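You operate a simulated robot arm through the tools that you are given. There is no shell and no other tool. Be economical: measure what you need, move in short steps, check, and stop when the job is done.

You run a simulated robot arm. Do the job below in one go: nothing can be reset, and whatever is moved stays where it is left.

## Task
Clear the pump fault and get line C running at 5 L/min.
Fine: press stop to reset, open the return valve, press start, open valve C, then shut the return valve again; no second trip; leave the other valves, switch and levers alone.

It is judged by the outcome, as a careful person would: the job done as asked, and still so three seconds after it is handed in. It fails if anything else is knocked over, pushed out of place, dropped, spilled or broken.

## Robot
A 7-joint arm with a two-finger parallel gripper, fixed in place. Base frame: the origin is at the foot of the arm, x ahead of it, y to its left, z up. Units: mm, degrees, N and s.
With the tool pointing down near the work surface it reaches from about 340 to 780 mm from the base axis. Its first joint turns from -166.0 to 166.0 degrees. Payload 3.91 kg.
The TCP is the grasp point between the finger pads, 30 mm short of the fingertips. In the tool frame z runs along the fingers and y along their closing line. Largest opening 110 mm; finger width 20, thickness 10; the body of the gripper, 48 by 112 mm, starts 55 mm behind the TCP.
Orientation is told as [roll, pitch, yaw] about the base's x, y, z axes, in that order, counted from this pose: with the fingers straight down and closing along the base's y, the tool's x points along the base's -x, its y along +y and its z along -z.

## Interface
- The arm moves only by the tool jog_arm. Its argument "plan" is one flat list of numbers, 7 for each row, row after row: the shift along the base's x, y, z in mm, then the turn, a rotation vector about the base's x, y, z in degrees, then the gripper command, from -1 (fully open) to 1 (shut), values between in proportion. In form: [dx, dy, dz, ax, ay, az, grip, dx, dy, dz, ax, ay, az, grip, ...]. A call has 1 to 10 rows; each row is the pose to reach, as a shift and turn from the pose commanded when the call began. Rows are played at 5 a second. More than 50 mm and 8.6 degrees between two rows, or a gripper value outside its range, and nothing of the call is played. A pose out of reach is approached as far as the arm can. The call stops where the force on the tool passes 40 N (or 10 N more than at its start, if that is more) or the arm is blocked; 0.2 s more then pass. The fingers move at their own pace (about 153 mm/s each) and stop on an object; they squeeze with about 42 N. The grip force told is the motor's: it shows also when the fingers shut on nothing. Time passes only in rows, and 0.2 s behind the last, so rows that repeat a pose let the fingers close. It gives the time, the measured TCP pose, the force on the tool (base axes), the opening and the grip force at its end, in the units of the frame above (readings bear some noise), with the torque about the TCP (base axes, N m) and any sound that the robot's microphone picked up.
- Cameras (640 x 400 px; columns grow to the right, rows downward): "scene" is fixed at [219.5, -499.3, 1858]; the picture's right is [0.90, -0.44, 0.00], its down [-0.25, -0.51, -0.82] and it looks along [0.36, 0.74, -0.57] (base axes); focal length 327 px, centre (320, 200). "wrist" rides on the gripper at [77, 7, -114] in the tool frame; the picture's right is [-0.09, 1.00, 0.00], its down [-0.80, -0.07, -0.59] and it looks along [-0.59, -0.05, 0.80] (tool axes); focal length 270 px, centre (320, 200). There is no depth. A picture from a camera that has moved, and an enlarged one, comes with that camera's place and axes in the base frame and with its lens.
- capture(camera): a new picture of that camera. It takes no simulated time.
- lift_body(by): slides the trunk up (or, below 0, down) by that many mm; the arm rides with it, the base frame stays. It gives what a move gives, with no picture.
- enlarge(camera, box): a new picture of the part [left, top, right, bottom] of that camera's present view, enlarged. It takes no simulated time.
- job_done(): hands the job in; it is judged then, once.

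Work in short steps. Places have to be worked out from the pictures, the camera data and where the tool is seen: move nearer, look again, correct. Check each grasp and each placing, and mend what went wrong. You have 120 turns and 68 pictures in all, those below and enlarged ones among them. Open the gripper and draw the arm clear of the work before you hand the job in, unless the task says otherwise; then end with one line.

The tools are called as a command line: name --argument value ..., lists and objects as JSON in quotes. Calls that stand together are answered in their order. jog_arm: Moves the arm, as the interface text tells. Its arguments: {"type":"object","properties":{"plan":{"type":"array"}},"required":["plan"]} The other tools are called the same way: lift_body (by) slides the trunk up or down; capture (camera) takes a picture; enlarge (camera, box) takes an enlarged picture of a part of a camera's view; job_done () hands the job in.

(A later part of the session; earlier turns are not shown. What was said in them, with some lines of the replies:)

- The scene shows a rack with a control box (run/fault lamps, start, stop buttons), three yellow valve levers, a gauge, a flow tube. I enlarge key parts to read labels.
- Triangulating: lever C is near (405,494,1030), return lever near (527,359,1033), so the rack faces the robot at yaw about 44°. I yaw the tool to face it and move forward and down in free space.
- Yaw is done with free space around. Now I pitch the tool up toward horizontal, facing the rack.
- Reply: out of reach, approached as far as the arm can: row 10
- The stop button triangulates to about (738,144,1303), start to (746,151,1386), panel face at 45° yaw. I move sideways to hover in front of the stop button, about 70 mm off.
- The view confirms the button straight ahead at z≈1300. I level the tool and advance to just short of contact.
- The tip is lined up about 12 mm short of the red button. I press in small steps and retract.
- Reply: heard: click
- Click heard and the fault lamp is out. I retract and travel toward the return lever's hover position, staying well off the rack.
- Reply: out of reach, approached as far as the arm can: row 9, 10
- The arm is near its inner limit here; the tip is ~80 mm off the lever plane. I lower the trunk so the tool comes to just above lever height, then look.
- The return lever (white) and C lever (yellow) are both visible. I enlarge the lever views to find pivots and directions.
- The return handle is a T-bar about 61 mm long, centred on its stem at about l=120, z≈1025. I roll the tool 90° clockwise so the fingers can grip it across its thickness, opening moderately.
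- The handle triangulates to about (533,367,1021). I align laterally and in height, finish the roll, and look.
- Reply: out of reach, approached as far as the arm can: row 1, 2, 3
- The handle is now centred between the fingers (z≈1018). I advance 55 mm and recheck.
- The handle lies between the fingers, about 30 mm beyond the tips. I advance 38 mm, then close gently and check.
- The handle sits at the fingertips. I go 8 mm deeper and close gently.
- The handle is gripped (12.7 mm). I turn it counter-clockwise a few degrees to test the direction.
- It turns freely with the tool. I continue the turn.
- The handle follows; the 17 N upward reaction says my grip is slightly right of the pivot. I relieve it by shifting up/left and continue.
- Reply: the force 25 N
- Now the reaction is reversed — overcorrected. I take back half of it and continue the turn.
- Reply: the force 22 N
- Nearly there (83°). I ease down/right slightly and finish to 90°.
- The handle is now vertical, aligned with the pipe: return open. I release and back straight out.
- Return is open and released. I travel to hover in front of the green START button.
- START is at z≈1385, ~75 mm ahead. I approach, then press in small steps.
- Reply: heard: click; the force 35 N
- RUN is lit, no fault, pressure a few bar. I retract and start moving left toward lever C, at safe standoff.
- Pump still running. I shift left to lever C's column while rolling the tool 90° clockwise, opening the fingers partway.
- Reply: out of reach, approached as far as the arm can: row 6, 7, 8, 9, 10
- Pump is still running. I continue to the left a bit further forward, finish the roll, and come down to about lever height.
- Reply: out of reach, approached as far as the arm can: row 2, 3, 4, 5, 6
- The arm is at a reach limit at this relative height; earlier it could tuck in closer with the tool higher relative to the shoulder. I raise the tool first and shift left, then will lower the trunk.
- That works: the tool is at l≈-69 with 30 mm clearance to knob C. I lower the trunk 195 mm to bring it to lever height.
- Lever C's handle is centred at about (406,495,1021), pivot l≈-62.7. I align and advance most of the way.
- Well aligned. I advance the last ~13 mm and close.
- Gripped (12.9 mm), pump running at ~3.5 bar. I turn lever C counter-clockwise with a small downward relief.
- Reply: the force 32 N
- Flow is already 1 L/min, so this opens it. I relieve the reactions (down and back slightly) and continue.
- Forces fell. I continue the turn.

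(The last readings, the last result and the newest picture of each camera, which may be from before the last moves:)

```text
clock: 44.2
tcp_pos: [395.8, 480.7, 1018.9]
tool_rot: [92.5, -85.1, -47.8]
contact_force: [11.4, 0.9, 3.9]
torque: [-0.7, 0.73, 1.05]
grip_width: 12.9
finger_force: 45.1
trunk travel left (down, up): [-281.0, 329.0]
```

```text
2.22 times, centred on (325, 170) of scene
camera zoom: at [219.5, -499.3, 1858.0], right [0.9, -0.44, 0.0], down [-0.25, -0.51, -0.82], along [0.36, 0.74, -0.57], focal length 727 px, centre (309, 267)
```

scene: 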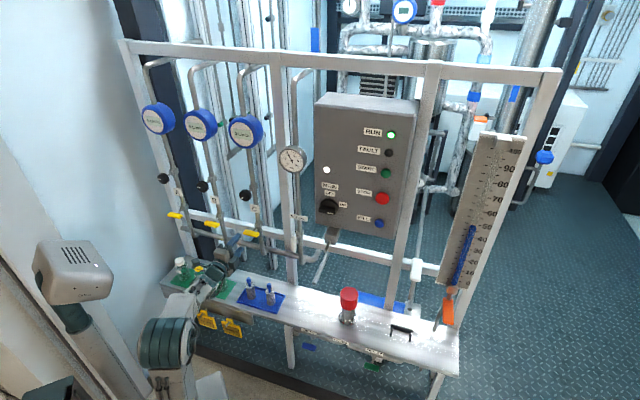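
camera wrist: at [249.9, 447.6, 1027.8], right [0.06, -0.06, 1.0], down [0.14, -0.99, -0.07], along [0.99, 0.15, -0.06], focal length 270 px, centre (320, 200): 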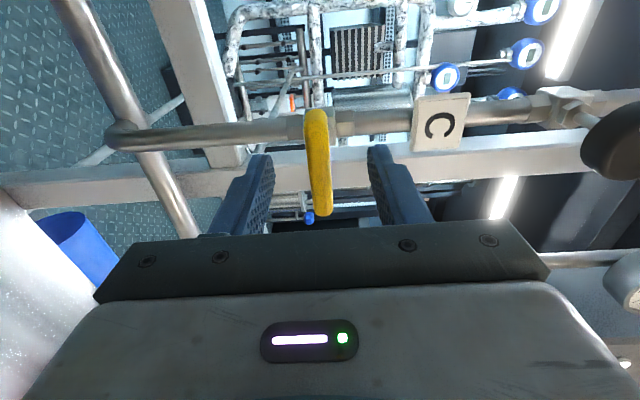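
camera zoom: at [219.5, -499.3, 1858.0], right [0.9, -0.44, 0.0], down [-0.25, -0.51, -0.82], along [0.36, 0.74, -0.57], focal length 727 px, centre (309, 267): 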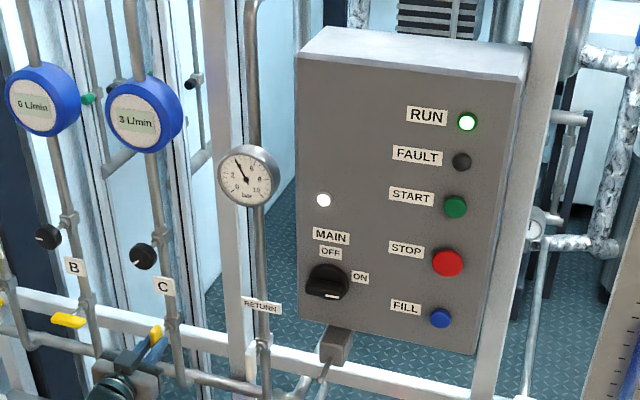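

3 L/min with the return still open. I finish the last 5°, then release and back off.

jog_arm --plan '[0, 0, 0, -3.5, -3.5, 0, 1, 0, 0, 0, -3.5, -3.5, 0, 1]'

jog_arm --plan '[0, 0, 0, 0, 0, 0, -0.1, 0, 0, 0, 0, 0, 0, -0.1, -20, -20, 0, 0, 0, 0, -0.1, -45, -45, 0, 0, 0, 0, -0.1, -55, -55, 0, 0, 0, 0, -0.1]'

enlarge --camera "scene" --box '[220, 80, 430, 260]'

capture --camera "wrist"

```text
clock: 44.8
tcp_pos: [396.9, 481.6, 1018.3]
tool_rot: [170.6, -89.8, -125.9]
contact_force: [13.9, 4.2, 6.1]
torque: [0.74, -0.7, 1.05]
grip_width: 12.7
finger_force: 44.9
trunk travel left (down, up): [-281.0, 329.0]
```

```text
clock: 46.0
tcp_pos: [336.4, 428.0, 1014.3]
tool_rot: [158.4, -89.9, -113.7]
contact_force: [0.7, 0.4, -0.5]
torque: [-0.03, -0.02, 0.01]
grip_width: 60.3
finger_force: 0.1
trunk travel left (down, up): [-281.0, 329.0]
```

```text
2.22 times, centred on (325, 170) of scene
camera zoom: at [219.5, -499.3, 1858.0], right [0.9, -0.44, 0.0], down [-0.25, -0.51, -0.82], along [0.36, 0.74, -0.57], focal length 727 px, centre (309, 267)
```

zoom: 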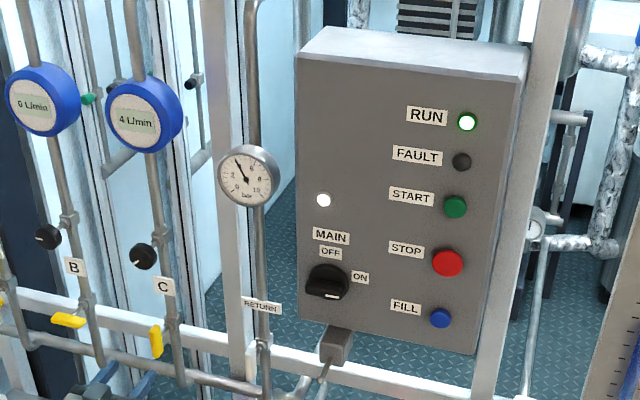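

```text
28 pictures are left
camera wrist: at [251.1, 351.6, 938.1], right [-0.7, 0.71, 0.09], down [-0.37, -0.47, 0.8], along [0.61, 0.53, 0.59], focal length 270 px, centre (320, 200)
```

wrist: 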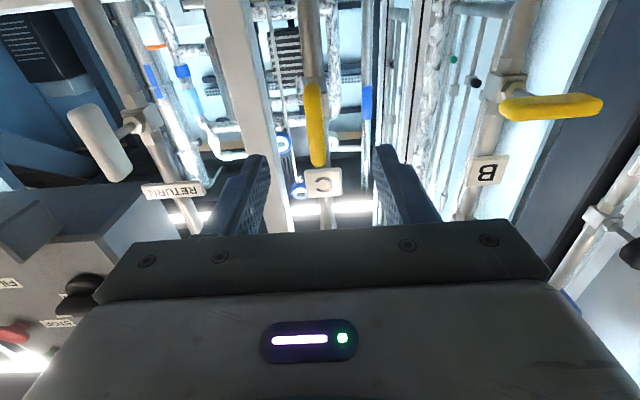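

C open: 4 L/min with the return still open. I move right to the return handle at the same standoff, roll 0, fingers half open.

jog_arm --plan '[26, -26, 1, 0, 0, 0, -0.1, 52, -52, 2, 0, 0, 0, -0.1, 78, -78, 4, 0, 0, 0, -0.1, 104, -104, 5, 0, 0, 0, -0.1, 130, -130, 6, 0, 0, 0, -0.1]'

capture --camera "wrist"

capture --camera "scene"

```text
clock: 47.2
tcp_pos: [471.5, 294.3, 1022.4]
tool_rot: [143.6, -89.9, -99.0]
contact_force: [-0.3, 0.0, -0.7]
torque: [-0.08, -0.01, -0.06]
grip_width: 60.5
finger_force: 0.1
trunk travel left (down, up): [-281.0, 329.0]
```

```text
27 pictures are left
camera wrist: at [386.0, 218.5, 944.5], right [-0.7, 0.71, 0.09], down [-0.37, -0.47, 0.8], along [0.61, 0.53, 0.59], focal length 270 px, centre (320, 200)
```

wrist: 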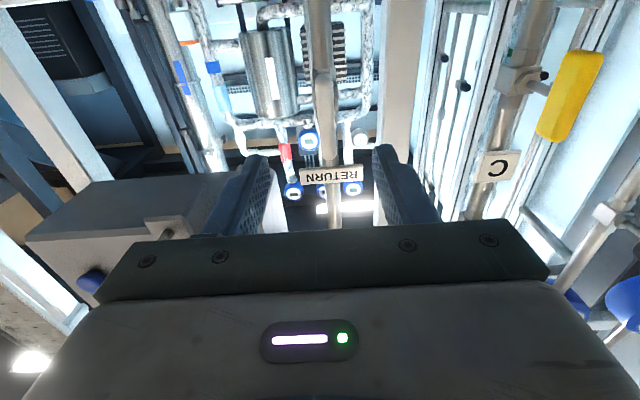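

```text
26 pictures are left
```

scene: 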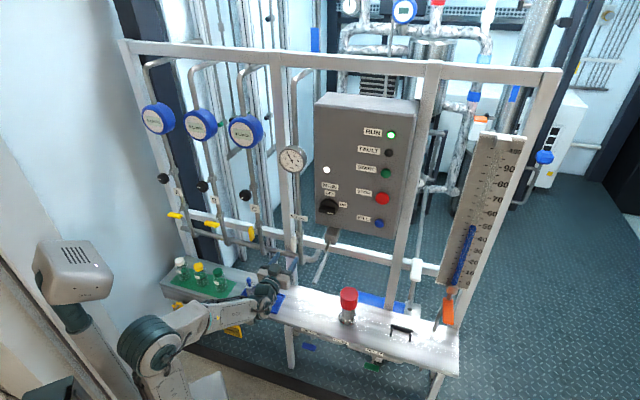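

The return handle lies vertical in front of its pipe; grip point from before was l≈119.6, z≈1021. I align and advance to the previous depth.

jog_arm --plan '[-4, 4, -1, 0, 0, 0, -0.1, 16, 24, -1, 0, 0, 0, -0.1, 33, 41, -1, 0, 0, 0, -0.1, 45, 53, -1, 0, 0, 0, -0.1]'

enlarge --camera "wrist" --box '[200, 0, 440, 240]'

```text
clock: 48.2
tcp_pos: [516.1, 349.9, 1024.0]
tool_rot: [142.6, -89.8, -97.8]
contact_force: [-0.1, -0.3, 0.5]
torque: [-0.01, 0.0, 0.03]
grip_width: 60.5
finger_force: 0.0
trunk travel left (down, up): [-281.0, 329.0]
```

```text
1.67 times, centred on (320, 120) of wrist
camera zoom: at [430.2, 273.5, 946.1], right [-0.7, 0.71, 0.09], down [-0.37, -0.47, 0.8], along [0.61, 0.53, 0.59], focal length 450 px, centre (320, 333)
```

zoom: 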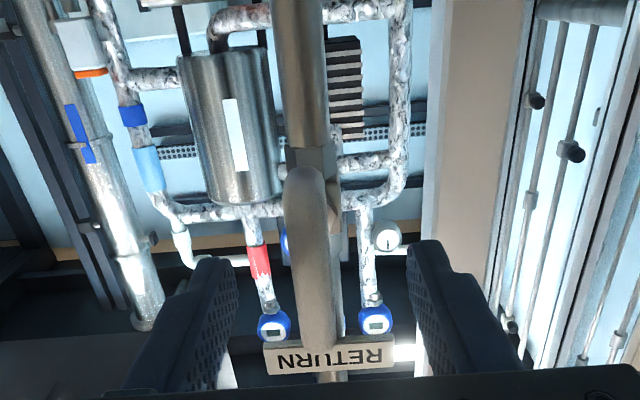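

The handle is between the fingers. I advance the last 9 mm with a 2 mm correction and close.

jog_arm --plan '[4, 2, -1, 0, 0, 0, -0.1, 8, 5, -2, 0, 0, 0, -0.1, 8, 5, -2, 0, 0, 0, 0.5, 8, 5, -2, 0, 0, 0, 0.9, 8, 5, -2, 0, 0, 0, 1, 8, 5, -2, 0, 0, 0, 1]'

```text
clock: 49.6
tcp_pos: [524.3, 353.0, 1020.5]
tool_rot: [150.0, -89.9, -105.3]
contact_force: [2.0, -0.9, 0.1]
torque: [-0.14, 0.12, 0.94]
grip_width: 12.8
finger_force: 45.3
trunk travel left (down, up): [-281.0, 329.0]
```

Clean grip (12.8 mm, low force). I turn the return handle clockwise in stages, watching the gauge.

jog_arm --plan '[0, 0, 0, 5, 5, 0, 1, 0, 0, 0, 11, 11, 0, 1, 0, 0, 0, 17, 17, 0, 1, 0, 0, 0, 23, 23, 0, 1]'

enlarge --camera "scene" --box '[220, 80, 430, 260]'

```text
clock: 50.6
tcp_pos: [524.8, 355.2, 1019.7]
tool_rot: [90.0, -57.3, -45.3]
contact_force: [4.0, -5.5, 2.8]
torque: [-0.33, 0.32, 1.33]
grip_width: 12.9
finger_force: 45.2
trunk travel left (down, up): [-281.0, 329.0]
```

```text
2.22 times, centred on (325, 170) of scene
camera zoom: at [219.5, -499.3, 1858.0], right [0.9, -0.44, 0.0], down [-0.25, -0.51, -0.82], along [0.36, 0.74, -0.57], focal length 727 px, centre (309, 267)
```

zoom: 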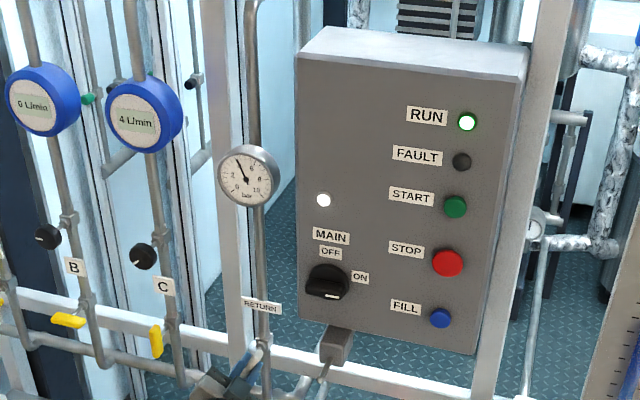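

Forces low, pressure steady, 4 L/min. I continue the turn.

jog_arm --plan '[0, 0, 0, 6, 6, 0, 1, 0, 0, 0, 12, 12, 0, 1, 0, 0, 0, 18, 18, 0, 1, 0, 0, 0, 18, 18, 0, 1]'

enlarge --camera "scene" --box '[220, 80, 430, 260]'

```text
clock: 51.6
tcp_pos: [524.4, 354.1, 1019.6]
tool_rot: [89.8, -31.8, -45.1]
contact_force: [0.3, -5.5, -4.8]
torque: [1.16, -1.08, -0.73]
grip_width: 12.7
finger_force: 44.3
trunk travel left (down, up): [-281.0, 329.0]
```

```text
2.22 times, centred on (325, 170) of scene
camera zoom: at [219.5, -499.3, 1858.0], right [0.9, -0.44, 0.0], down [-0.25, -0.51, -0.82], along [0.36, 0.74, -0.57], focal length 727 px, centre (309, 267)
```

zoom: 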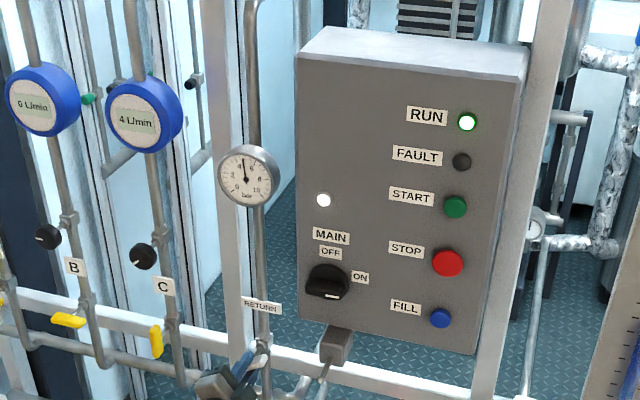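

Pressure rose to about 4.8 bar with the return partly shut. I go on in small steps, checking pressure.

jog_arm --plan '[0, 0, 0, 5, 5, 0, 1, 0, 0, 0, 11, 11, 0, 1, 0, 0, 0, 11, 11, 0, 1]'

enlarge --camera "scene" --box '[220, 80, 430, 260]'

```text
clock: 52.4
tcp_pos: [524.3, 354.5, 1020.1]
tool_rot: [89.8, -16.4, -45.0]
contact_force: [8.5, -2.4, -0.7]
torque: [0.46, -0.46, 1.06]
grip_width: 13.2
finger_force: 45.2
trunk travel left (down, up): [-281.0, 329.0]
```

```text
2.22 times, centred on (325, 170) of scene
camera zoom: at [219.5, -499.3, 1858.0], right [0.9, -0.44, 0.0], down [-0.25, -0.51, -0.82], along [0.36, 0.74, -0.57], focal length 727 px, centre (309, 267)
```

zoom: 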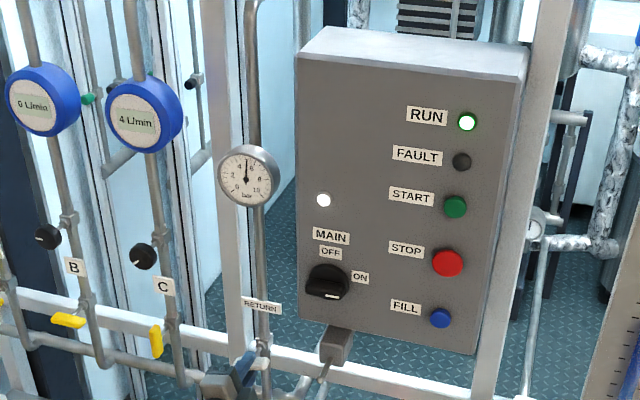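

Pressure ~5.2 bar, no fault. I finish the turn to horizontal.

jog_arm --plan '[0, 0, 0, 5.5, 5.5, 0, 1, 0, 0, 0, 11.3, 11.3, 0, 1, 0, 0, 0, 12, 12, 0, 1, 0, 0, 0, 12, 12, 0, 1]'

enlarge --camera "scene" --box '[220, 80, 430, 260]'

capture --camera "wrist"

```text
clock: 53.4
tcp_pos: [524.1, 354.5, 1020.1]
tool_rot: [89.9, 0.5, -45.1]
contact_force: [15.2, 1.7, 5.2]
torque: [0.15, -0.94, 0.17]
grip_width: 12.9
finger_force: 45.1
trunk travel left (down, up): [-281.0, 329.0]
```

```text
2.22 times, centred on (325, 170) of scene
camera zoom: at [219.5, -499.3, 1858.0], right [0.9, -0.44, 0.0], down [-0.25, -0.51, -0.82], along [0.36, 0.74, -0.57], focal length 727 px, centre (309, 267)
```

zoom: 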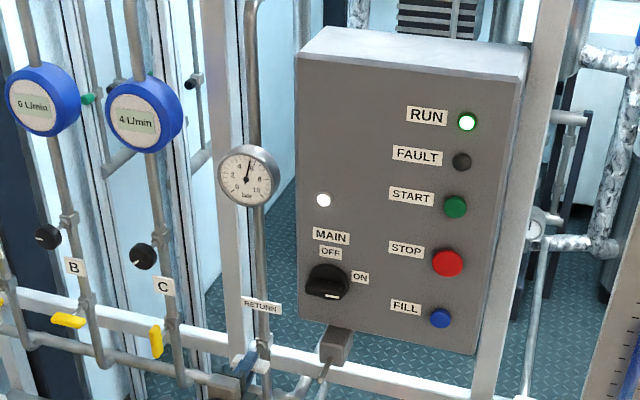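

```text
20 pictures are left
camera wrist: at [389.0, 327.5, 1028.3], right [0.07, -0.07, 1.0], down [0.14, -0.99, -0.08], along [0.99, 0.15, -0.06], focal length 270 px, centre (320, 200)
```

wrist: 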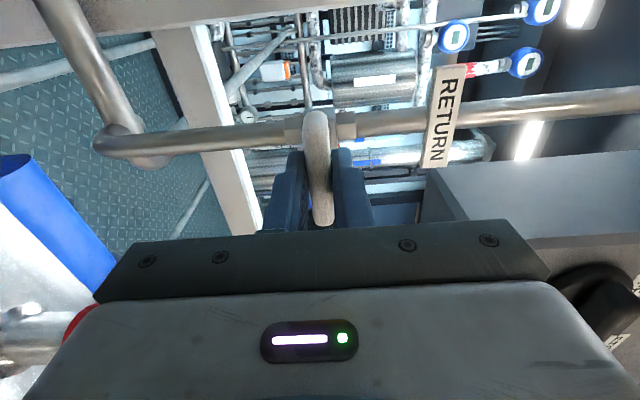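

Handle is horizontal, no trip. I release, retreat, and recheck flow.

jog_arm --plan '[0, 0, 0, 0, 0, 0, 0, 0, 0, 0, 0, 0, 0, 0, -20, -20, 0, 0, 0, 0, 0, -40, -40, 0, 0, 0, 0, 0, -55, -55, 0, 0, 0, 0, 0]'

enlarge --camera "scene" --box '[220, 100, 310, 190]'

enlarge --camera "scene" --box '[235, 180, 325, 270]'

```text
clock: 54.6
tcp_pos: [468.6, 300.1, 1020.6]
tool_rot: [89.7, 0.5, -45.0]
contact_force: [-0.5, 0.3, 0.3]
torque: [-0.03, 0.03, 0.0]
grip_width: 55.3
finger_force: 0.0
trunk travel left (down, up): [-281.0, 329.0]
```

```text
4.44 times, centred on (265, 145) of scene
camera zoom: at [219.5, -499.3, 1858.0], right [0.9, -0.44, 0.0], down [-0.25, -0.51, -0.82], along [0.36, 0.74, -0.57], focal length 1453 px, centre (564, 444)
```

zoom: 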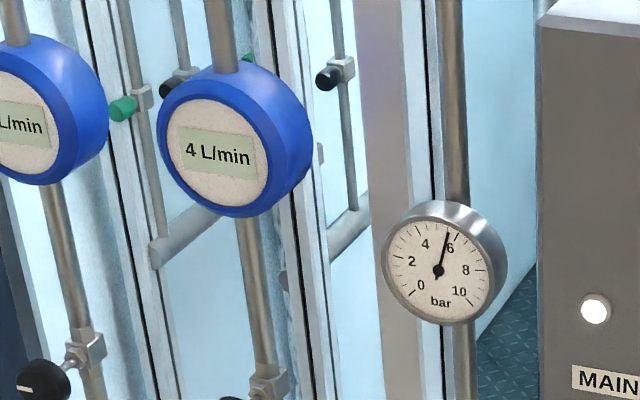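

```text
4.44 times, centred on (280, 225) of scene
camera zoom: at [219.5, -499.3, 1858.0], right [0.9, -0.44, 0.0], down [-0.25, -0.51, -0.82], along [0.36, 0.74, -0.57], focal length 1453 px, centre (498, 89)
```

zoom: 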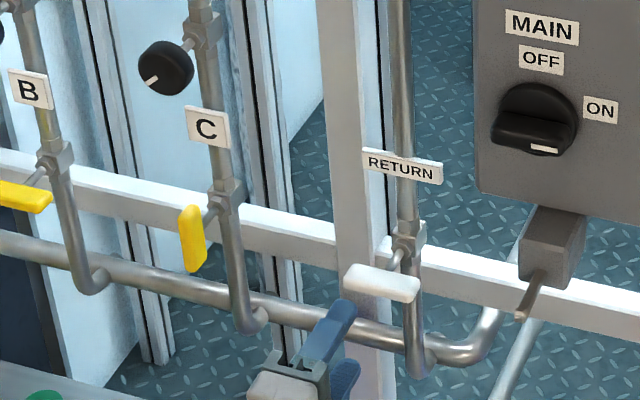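

Flow reads 4 L/min, pressure ~5.8 bar. I wait two seconds to see whether it settles.

jog_arm --plan '[0, 0, 0, 0, 0, 0, 0, 0, 0, 0, 0, 0, 0, 0, 0, 0, 0, 0, 0, 0, 0, 0, 0, 0, 0, 0, 0, 0, 0, 0, 0, 0, 0, 0, 0, 0, 0, 0, 0, 0, 0, 0, 0, 0, 0, 0, 0, 0, 0, 0, 0, 0, 0, 0, 0, 0, 0, 0, 0, 0, 0, 0, 0, 0, 0, 0, 0, 0, 0, 0]'

enlarge --camera "scene" --box '[220, 100, 330, 220]'

```text
clock: 56.8
tcp_pos: [467.9, 301.2, 1019.3]
tool_rot: [89.7, 0.5, -45.0]
contact_force: [1.0, 0.1, -0.3]
torque: [-0.04, 0.02, -0.01]
grip_width: 55.4
finger_force: 0.0
trunk travel left (down, up): [-281.0, 329.0]
```

```text
3.33 times, centred on (275, 160) of scene
camera zoom: at [219.5, -499.3, 1858.0], right [0.9, -0.44, 0.0], down [-0.25, -0.51, -0.82], along [0.36, 0.74, -0.57], focal length 1090 px, centre (470, 333)
```

zoom: 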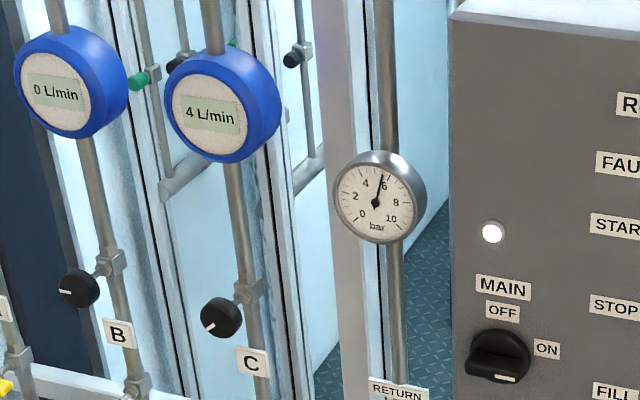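

Steady at 4 L/min. Before touching C's throttle knob, I check whether lever C is really fully open.

enlarge --camera "scene" --box '[235, 210, 275, 255]'

enlarge --camera "scene" --box '[285, 220, 320, 260]'

```text
8.89 times, centred on (255, 232) of scene
camera zoom: at [219.5, -499.3, 1858.0], right [0.9, -0.44, 0.0], down [-0.25, -0.51, -0.82], along [0.36, 0.74, -0.57], focal length 2907 px, centre (898, -89)
```

zoom: 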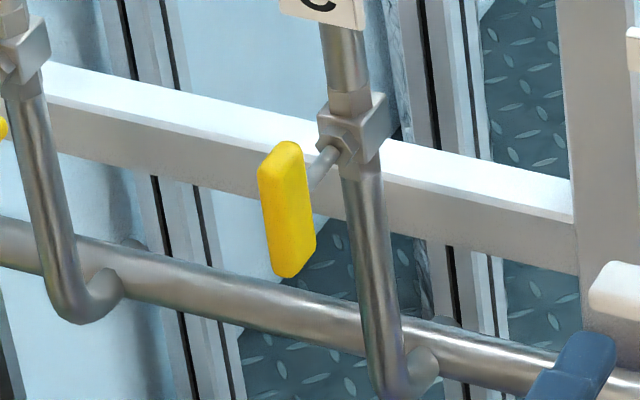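

```text
10.00 times, centred on (302, 240) of scene
camera zoom: at [219.5, -499.3, 1858.0], right [0.9, -0.44, 0.0], down [-0.25, -0.51, -0.82], along [0.36, 0.74, -0.57], focal length 3270 px, centre (495, -200)
```

zoom: 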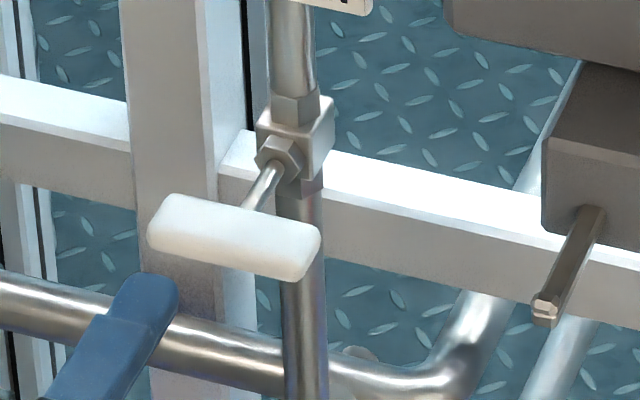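

Lever C is aligned with its pipe and the return is back exactly as it was shut, so line C's own throttle knob is what holds it at 4. I move to hover in front of knob C for a careful small adjustment.

jog_arm --plan '[-16, 16, 22, 0, 0, 0, 0, -32, 32, 44, 0, 0, 0, 0, -48, 48, 66, 0, 0, 0, -0.2, -64, 64, 88, 0, 0, 0, -0.4, -80, 80, 110, 0, 0, 0, -0.45, -96, 96, 132, 0, 0, 0, -0.45, -112, 112, 154, 0, 0, 0, -0.45, -126, 126, 175, 0, 0, 0, -0.45]'

capture --camera "wrist"

```text
clock: 58.6
tcp_pos: [341.5, 428.6, 1194.4]
tool_rot: [89.7, 0.6, -45.1]
contact_force: [-0.5, 0.2, 0.1]
torque: [0.02, 0.0, 0.0]
grip_width: 79.9
finger_force: 0.1
trunk travel left (down, up): [-281.0, 329.0]
```

```text
14 pictures are left
camera wrist: at [206.5, 400.3, 1202.9], right [0.07, -0.07, 1.0], down [0.14, -0.99, -0.08], along [0.99, 0.15, -0.06], focal length 270 px, centre (320, 200)
```

wrist: 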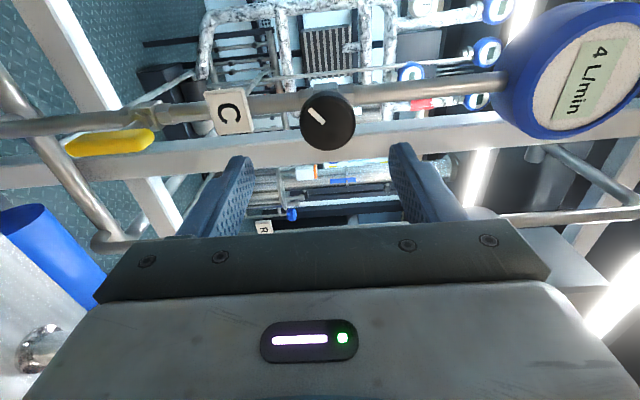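

Knob C is centred near (404,492,1202), about 43 mm wide, face at n≈632; pointer visible. I align and advance most of the way.

jog_arm --plan '[0, 0, 7.5, 0, 0, 0, -0.45, 15, 15, 7.5, 0, 0, 0, -0.45, 33, 33, 7.5, 0, 0, 0, -0.45]'

capture --camera "wrist"

```text
clock: 59.4
tcp_pos: [372.4, 459.9, 1201.0]
tool_rot: [89.7, 0.5, -45.0]
contact_force: [0.1, 0.4, 1.1]
torque: [-0.03, 0.01, 0.0]
grip_width: 79.8
finger_force: 0.1
trunk travel left (down, up): [-281.0, 329.0]
```

```text
13 pictures are left
camera wrist: at [238.8, 432.4, 1209.2], right [0.07, -0.07, 1.0], down [0.14, -0.99, -0.08], along [0.99, 0.15, -0.06], focal length 270 px, centre (320, 200)
```

wrist: 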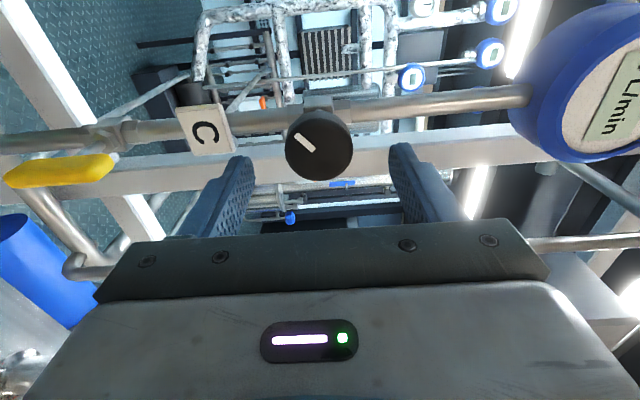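

Centred on the knob. I advance 26 mm and close on it.

jog_arm --plan '[9, 9, 0, 0, 0, 0, -0.45, 18.5, 18.5, 0, 0, 0, 0, -0.45, 18.5, 18.5, 0, 0, 0, 0, 0, 18.5, 18.5, 0, 0, 0, 0, 0.5, 18.5, 18.5, 0, 0, 0, 0, 1, 18.5, 18.5, 0, 0, 0, 0, 1]'

capture --camera "wrist"

```text
clock: 60.8
tcp_pos: [391.5, 478.8, 1200.9]
tool_rot: [89.6, 0.5, -45.0]
contact_force: [-5.6, -6.3, -16.9]
torque: [0.05, 0.02, -0.01]
grip_width: 43.6
finger_force: 45.1
trunk travel left (down, up): [-281.0, 329.0]
```

```text
12 pictures are left
camera wrist: at [257.0, 451.3, 1208.7], right [0.07, -0.06, 1.0], down [0.14, -0.99, -0.07], along [0.99, 0.15, -0.06], focal length 270 px, centre (320, 200)
```

wrist: 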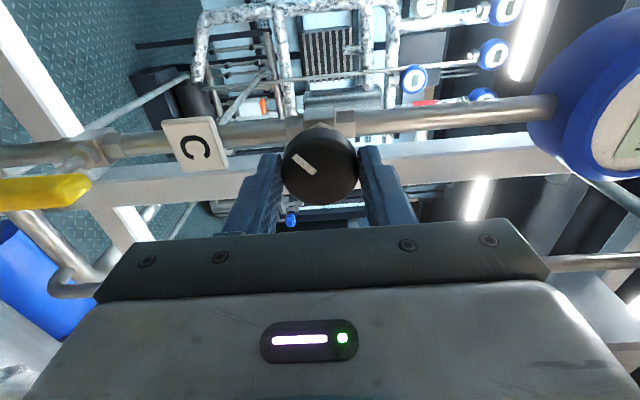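

Knob gripped (43.6 mm). I turn it counter-clockwise ~10° as a test and read the flow and gauge.

jog_arm --plan '[0, 0, -1.5, -3, -3, 0, 1, 0, 0, -1.5, -7, -7, 0, 1, 0, 0, -1.5, -7, -7, 0, 1, 0, 0, -1.5, -7, -7, 0, 1]'

enlarge --camera "scene" --box '[220, 100, 310, 220]'

```text
clock: 61.8
tcp_pos: [392.2, 478.3, 1200.6]
tool_rot: [89.7, -9.3, -44.9]
contact_force: [-4.3, -2.1, -9.2]
torque: [0.16, -0.14, -0.08]
grip_width: 43.4
finger_force: 44.7
trunk travel left (down, up): [-281.0, 329.0]
```

```text
3.33 times, centred on (265, 160) of scene
camera zoom: at [219.5, -499.3, 1858.0], right [0.9, -0.44, 0.0], down [-0.25, -0.51, -0.82], along [0.36, 0.74, -0.57], focal length 1090 px, centre (503, 333)
```

zoom: 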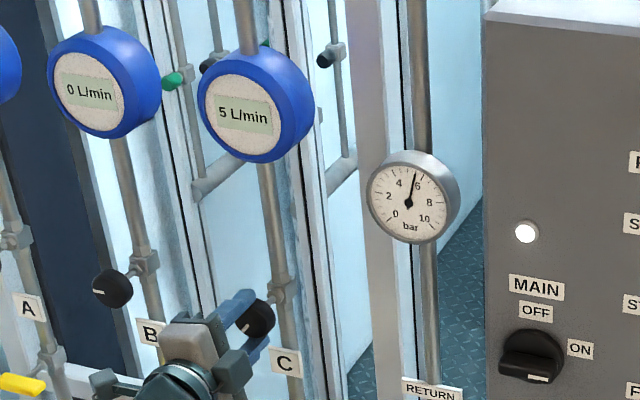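

Flow now displays 5 L/min and pressure eased to ~5.5. To centre within the reading rather than sit at its edge, I turn a further ~8° and wait to see.

jog_arm --plan '[0, 0, -0.5, -3, -3, 0, 1, 0, 0, -0.5, -6, -6, 0, 1, 0, 0, -0.5, -6, -6, 0, 1, 0, 0, -0.5, -6, -6, 0, 1, 0, 0, -0.5, -6, -6, 0, 1, 0, 0, -0.5, -6, -6, 0, 1]'

enlarge --camera "scene" --box '[220, 100, 310, 220]'

```text
clock: 63.2
tcp_pos: [391.5, 478.2, 1199.5]
tool_rot: [89.9, -17.9, -45.0]
contact_force: [-4.9, 2.8, -4.9]
torque: [0.03, -0.03, 0.62]
grip_width: 43.4
finger_force: 44.5
trunk travel left (down, up): [-281.0, 329.0]
```

```text
3.33 times, centred on (265, 160) of scene
camera zoom: at [219.5, -499.3, 1858.0], right [0.9, -0.44, 0.0], down [-0.25, -0.51, -0.82], along [0.36, 0.74, -0.57], focal length 1090 px, centre (503, 333)
```

zoom: 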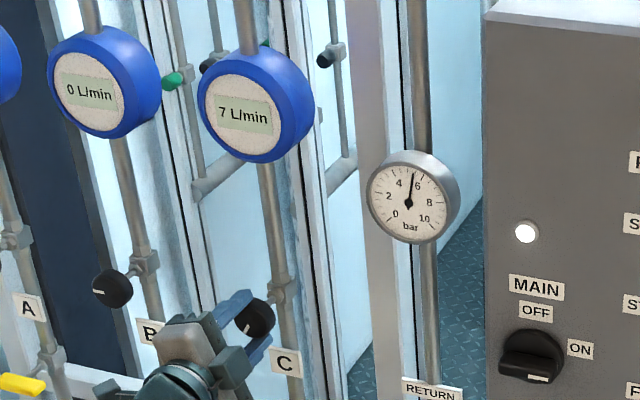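

It reads 7 after settling, so sensitivity is ~0.15 L/min per degree; 5 should be ~6° from the original. I turn back 12° and let it settle.

jog_arm --plan '[0, 0, 0.5, 4.3, 4.3, 0, 1, 0, 0, 1, 8.5, 8.5, 0, 1, 0, 0, 1, 8.5, 8.5, 0, 1, 0, 0, 1, 8.5, 8.5, 0, 1, 0, 0, 1, 8.5, 8.5, 0, 1, 0, 0, 1, 8.5, 8.5, 0, 1, 0, 0, 1, 8.5, 8.5, 0, 1, 0, 0, 1, 8.5, 8.5, 0, 1, 0, 0, 1, 8.5, 8.5, 0, 1, 0, 0, 1, 8.5, 8.5, 0, 1]'

enlarge --camera "scene" --box '[220, 100, 310, 220]'

```text
clock: 65.4
tcp_pos: [391.7, 478.2, 1200.1]
tool_rot: [89.8, -5.9, -45.0]
contact_force: [-7.2, 2.4, -11.2]
torque: [0.04, -0.02, 0.37]
grip_width: 43.6
finger_force: 45.1
trunk travel left (down, up): [-281.0, 329.0]
```

```text
3.33 times, centred on (265, 160) of scene
camera zoom: at [219.5, -499.3, 1858.0], right [0.9, -0.44, 0.0], down [-0.25, -0.51, -0.82], along [0.36, 0.74, -0.57], focal length 1090 px, centre (503, 333)
```

zoom: 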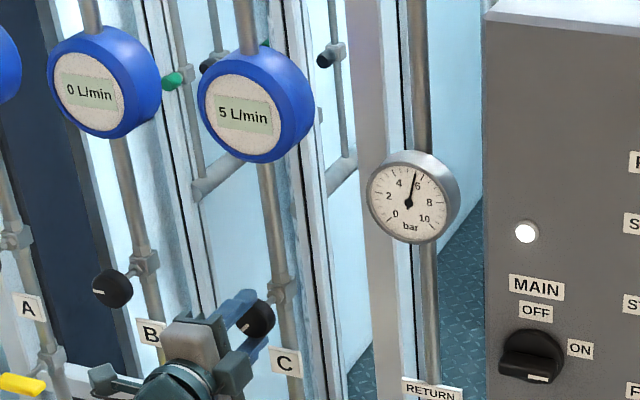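

Settled at 5. To find the edge of the reading, I turn 3° back and look.

jog_arm --plan '[0, 0, 0, 2.1, 2.1, 0, 1, 0, 0, 0, 2.1, 2.1, 0, 1, 0, 0, 0, 2.1, 2.1, 0, 1, 0, 0, 0, 2.1, 2.1, 0, 1, 0, 0, 0, 2.1, 2.1, 0, 1, 0, 0, 0, 2.1, 2.1, 0, 1, 0, 0, 0, 2.1, 2.1, 0, 1, 0, 0, 0, 2.1, 2.1, 0, 1]'

enlarge --camera "scene" --box '[230, 110, 270, 150]'

```text
clock: 67.2
tcp_pos: [392.4, 478.4, 1200.3]
tool_rot: [89.6, -2.9, -45.0]
contact_force: [-8.9, 0.1, -19.6]
torque: [-0.07, 0.1, 0.18]
grip_width: 43.3
finger_force: 44.8
trunk travel left (down, up): [-281.0, 329.0]
```

```text
10.00 times, centred on (250, 130) of scene
camera zoom: at [219.5, -499.3, 1858.0], right [0.9, -0.44, 0.0], down [-0.25, -0.51, -0.82], along [0.36, 0.74, -0.57], focal length 3270 px, centre (1020, 900)
```

zoom: 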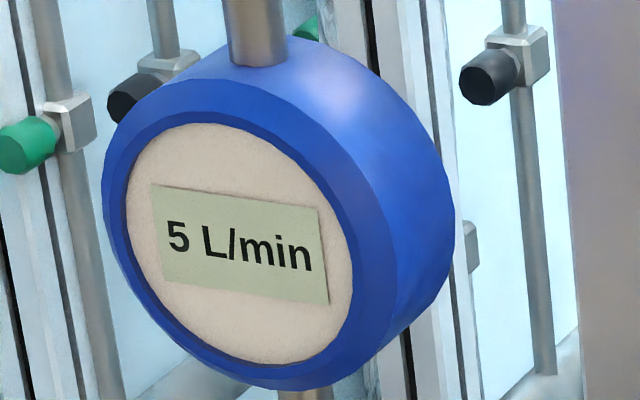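

Still 5 at 3° from the original. I probe the upper side (another 5° counter-clockwise) to centre between edges.

jog_arm --plan '[0, 0, -1, -3.3, -3.3, 0, 1, 0, 0, -1, -3.3, -3.3, 0, 1, 0, 0, -1, -3.3, -3.3, 0, 1, 0, 0, -1, -3.3, -3.3, 0, 1, 0, 0, -1, -3.3, -3.3, 0, 1, 0, 0, -1, -3.3, -3.3, 0, 1, 0, 0, -1, -3.3, -3.3, 0, 1, 0, 0, -1, -3.3, -3.3, 0, 1, 0, 0, -1, -3.3, -3.3, 0, 1]'

enlarge --camera "scene" --box '[230, 110, 270, 150]'

```text
clock: 69.2
tcp_pos: [393.4, 478.5, 1200.3]
tool_rot: [89.8, -7.5, -45.2]
contact_force: [-7.5, 3.4, -7.1]
torque: [0.08, -0.1, 0.21]
grip_width: 43.4
finger_force: 45.2
trunk travel left (down, up): [-281.0, 329.0]
```

```text
10.00 times, centred on (250, 130) of scene
camera zoom: at [219.5, -499.3, 1858.0], right [0.9, -0.44, 0.0], down [-0.25, -0.51, -0.82], along [0.36, 0.74, -0.57], focal length 3270 px, centre (1020, 900)
```

zoom: 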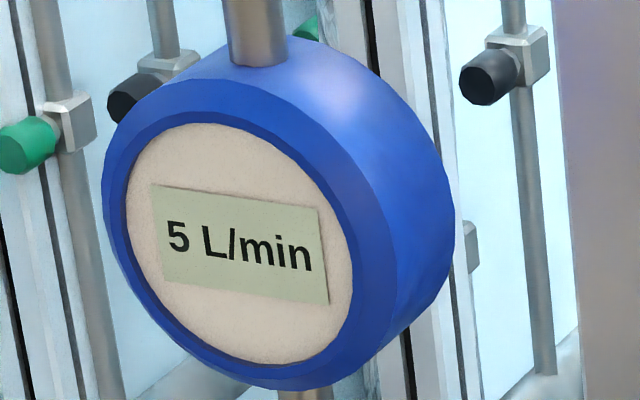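

Reads 5 across 3° to 7.5°, so ~5.2° is the centre. I turn back 2°, release and withdraw.

jog_arm --plan '[0, 0, 0, 1.6, 1.6, 0, 1, 0, 0, 0, 1.6, 1.6, 0, 1]'

jog_arm --plan '[0, 0, 0, 0, 0, 0, 0, 0, 0, 0, 0, 0, 0, -0.45, 0, 0, 0, 0, 0, 0, -0.45, -20, -20, 0, 0, 0, 0, -0.45, -40, -40, 0, 0, 0, 0, -0.45, -60, -60, 0, 0, 0, 0, -0.45, -70, -70, 0, 0, 0, 0, -0.45, -70, -70, 0, 0, 0, 0, -1, -70, -70, 0, 0, 0, 0, -1]'

enlarge --camera "scene" --box '[220, 80, 430, 260]'

capture --camera "scene"

```text
clock: 69.8
tcp_pos: [391.4, 479.3, 1199.3]
tool_rot: [89.8, -5.3, -45.0]
contact_force: [-5.6, 6.0, -4.2]
torque: [0.25, -0.21, -0.18]
grip_width: 43.6
finger_force: 44.5
trunk travel left (down, up): [-281.0, 329.0]
```

```text
clock: 71.8
tcp_pos: [324.7, 405.5, 1201.1]
tool_rot: [89.7, -5.3, -45.1]
contact_force: [0.8, -0.6, 0.2]
torque: [-0.02, 0.03, -0.02]
grip_width: 110.3
finger_force: 0.0
trunk travel left (down, up): [-281.0, 329.0]
```

```text
2.22 times, centred on (325, 170) of scene
camera zoom: at [219.5, -499.3, 1858.0], right [0.9, -0.44, 0.0], down [-0.25, -0.51, -0.82], along [0.36, 0.74, -0.57], focal length 727 px, centre (309, 267)
```

zoom: 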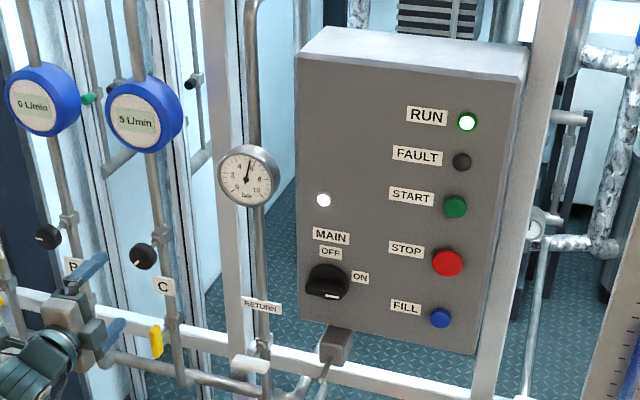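

```text
5 pictures are left
```

scene: 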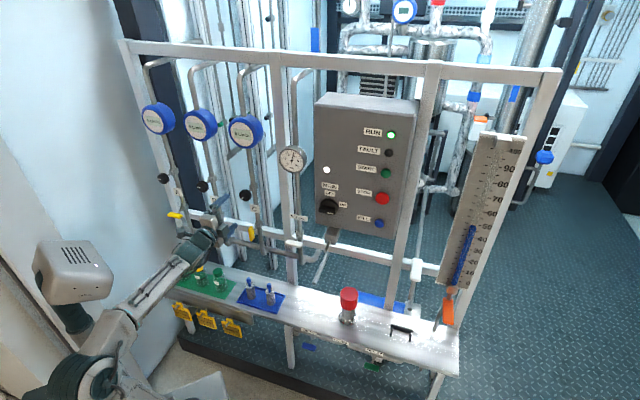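

Running at 5 L/min, RUN lit, no fault, return shut, nothing disturbed. I back off a little further for clearance.

jog_arm --plan '[-15, -15, 10, 0, 0, 0, -1, -30, -30, 20, 0, 0, 0, -1, -30, -30, 20, 0, 0, 0, -1]'

enlarge --camera "scene" --box '[220, 80, 430, 260]'

```text
clock: 72.8
tcp_pos: [327.7, 384.6, 1184.5]
tool_rot: [84.8, -2.5, -44.9]
contact_force: [0.6, 0.6, -0.2]
torque: [0.03, -0.04, 0.0]
grip_width: 110.0
finger_force: 0.0
trunk travel left (down, up): [-281.0, 329.0]
stopped in row 3: the arm was blocked; the commanded pose is now the measured one
```

```text
2.22 times, centred on (325, 170) of scene
camera zoom: at [219.5, -499.3, 1858.0], right [0.9, -0.44, 0.0], down [-0.25, -0.51, -0.82], along [0.36, 0.74, -0.57], focal length 727 px, centre (309, 267)
```

zoom: 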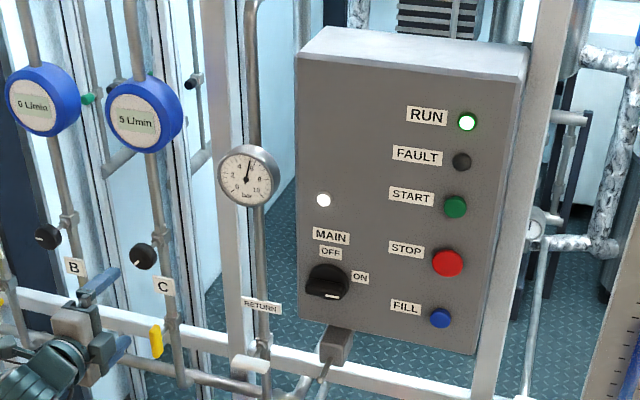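

The arm stopped at its inner limit. I check the whole scene to be sure nothing was touched.

capture --camera "scene"

```text
3 pictures are left
```

scene: 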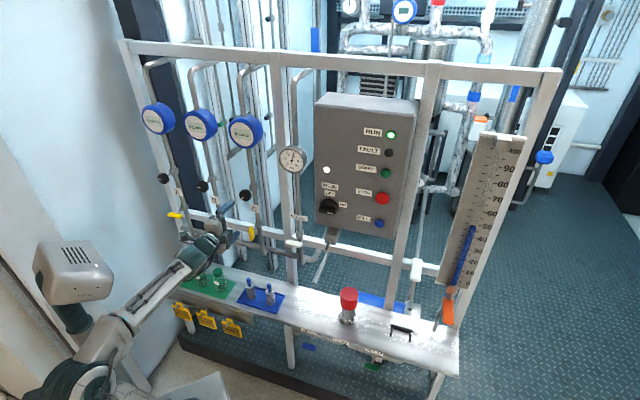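

Everything stands in place, the gripper is open and ~100 mm clear of the rack. Handing in.

job_done

```text
The job is handed in.
```

The pump fault is cleared and line C is running at 5 L/min with the return valve shut and no second trip; opening valve C gave only 4 L/min, so I also turned line C's own throttle knob about 5° counter-clockwise.
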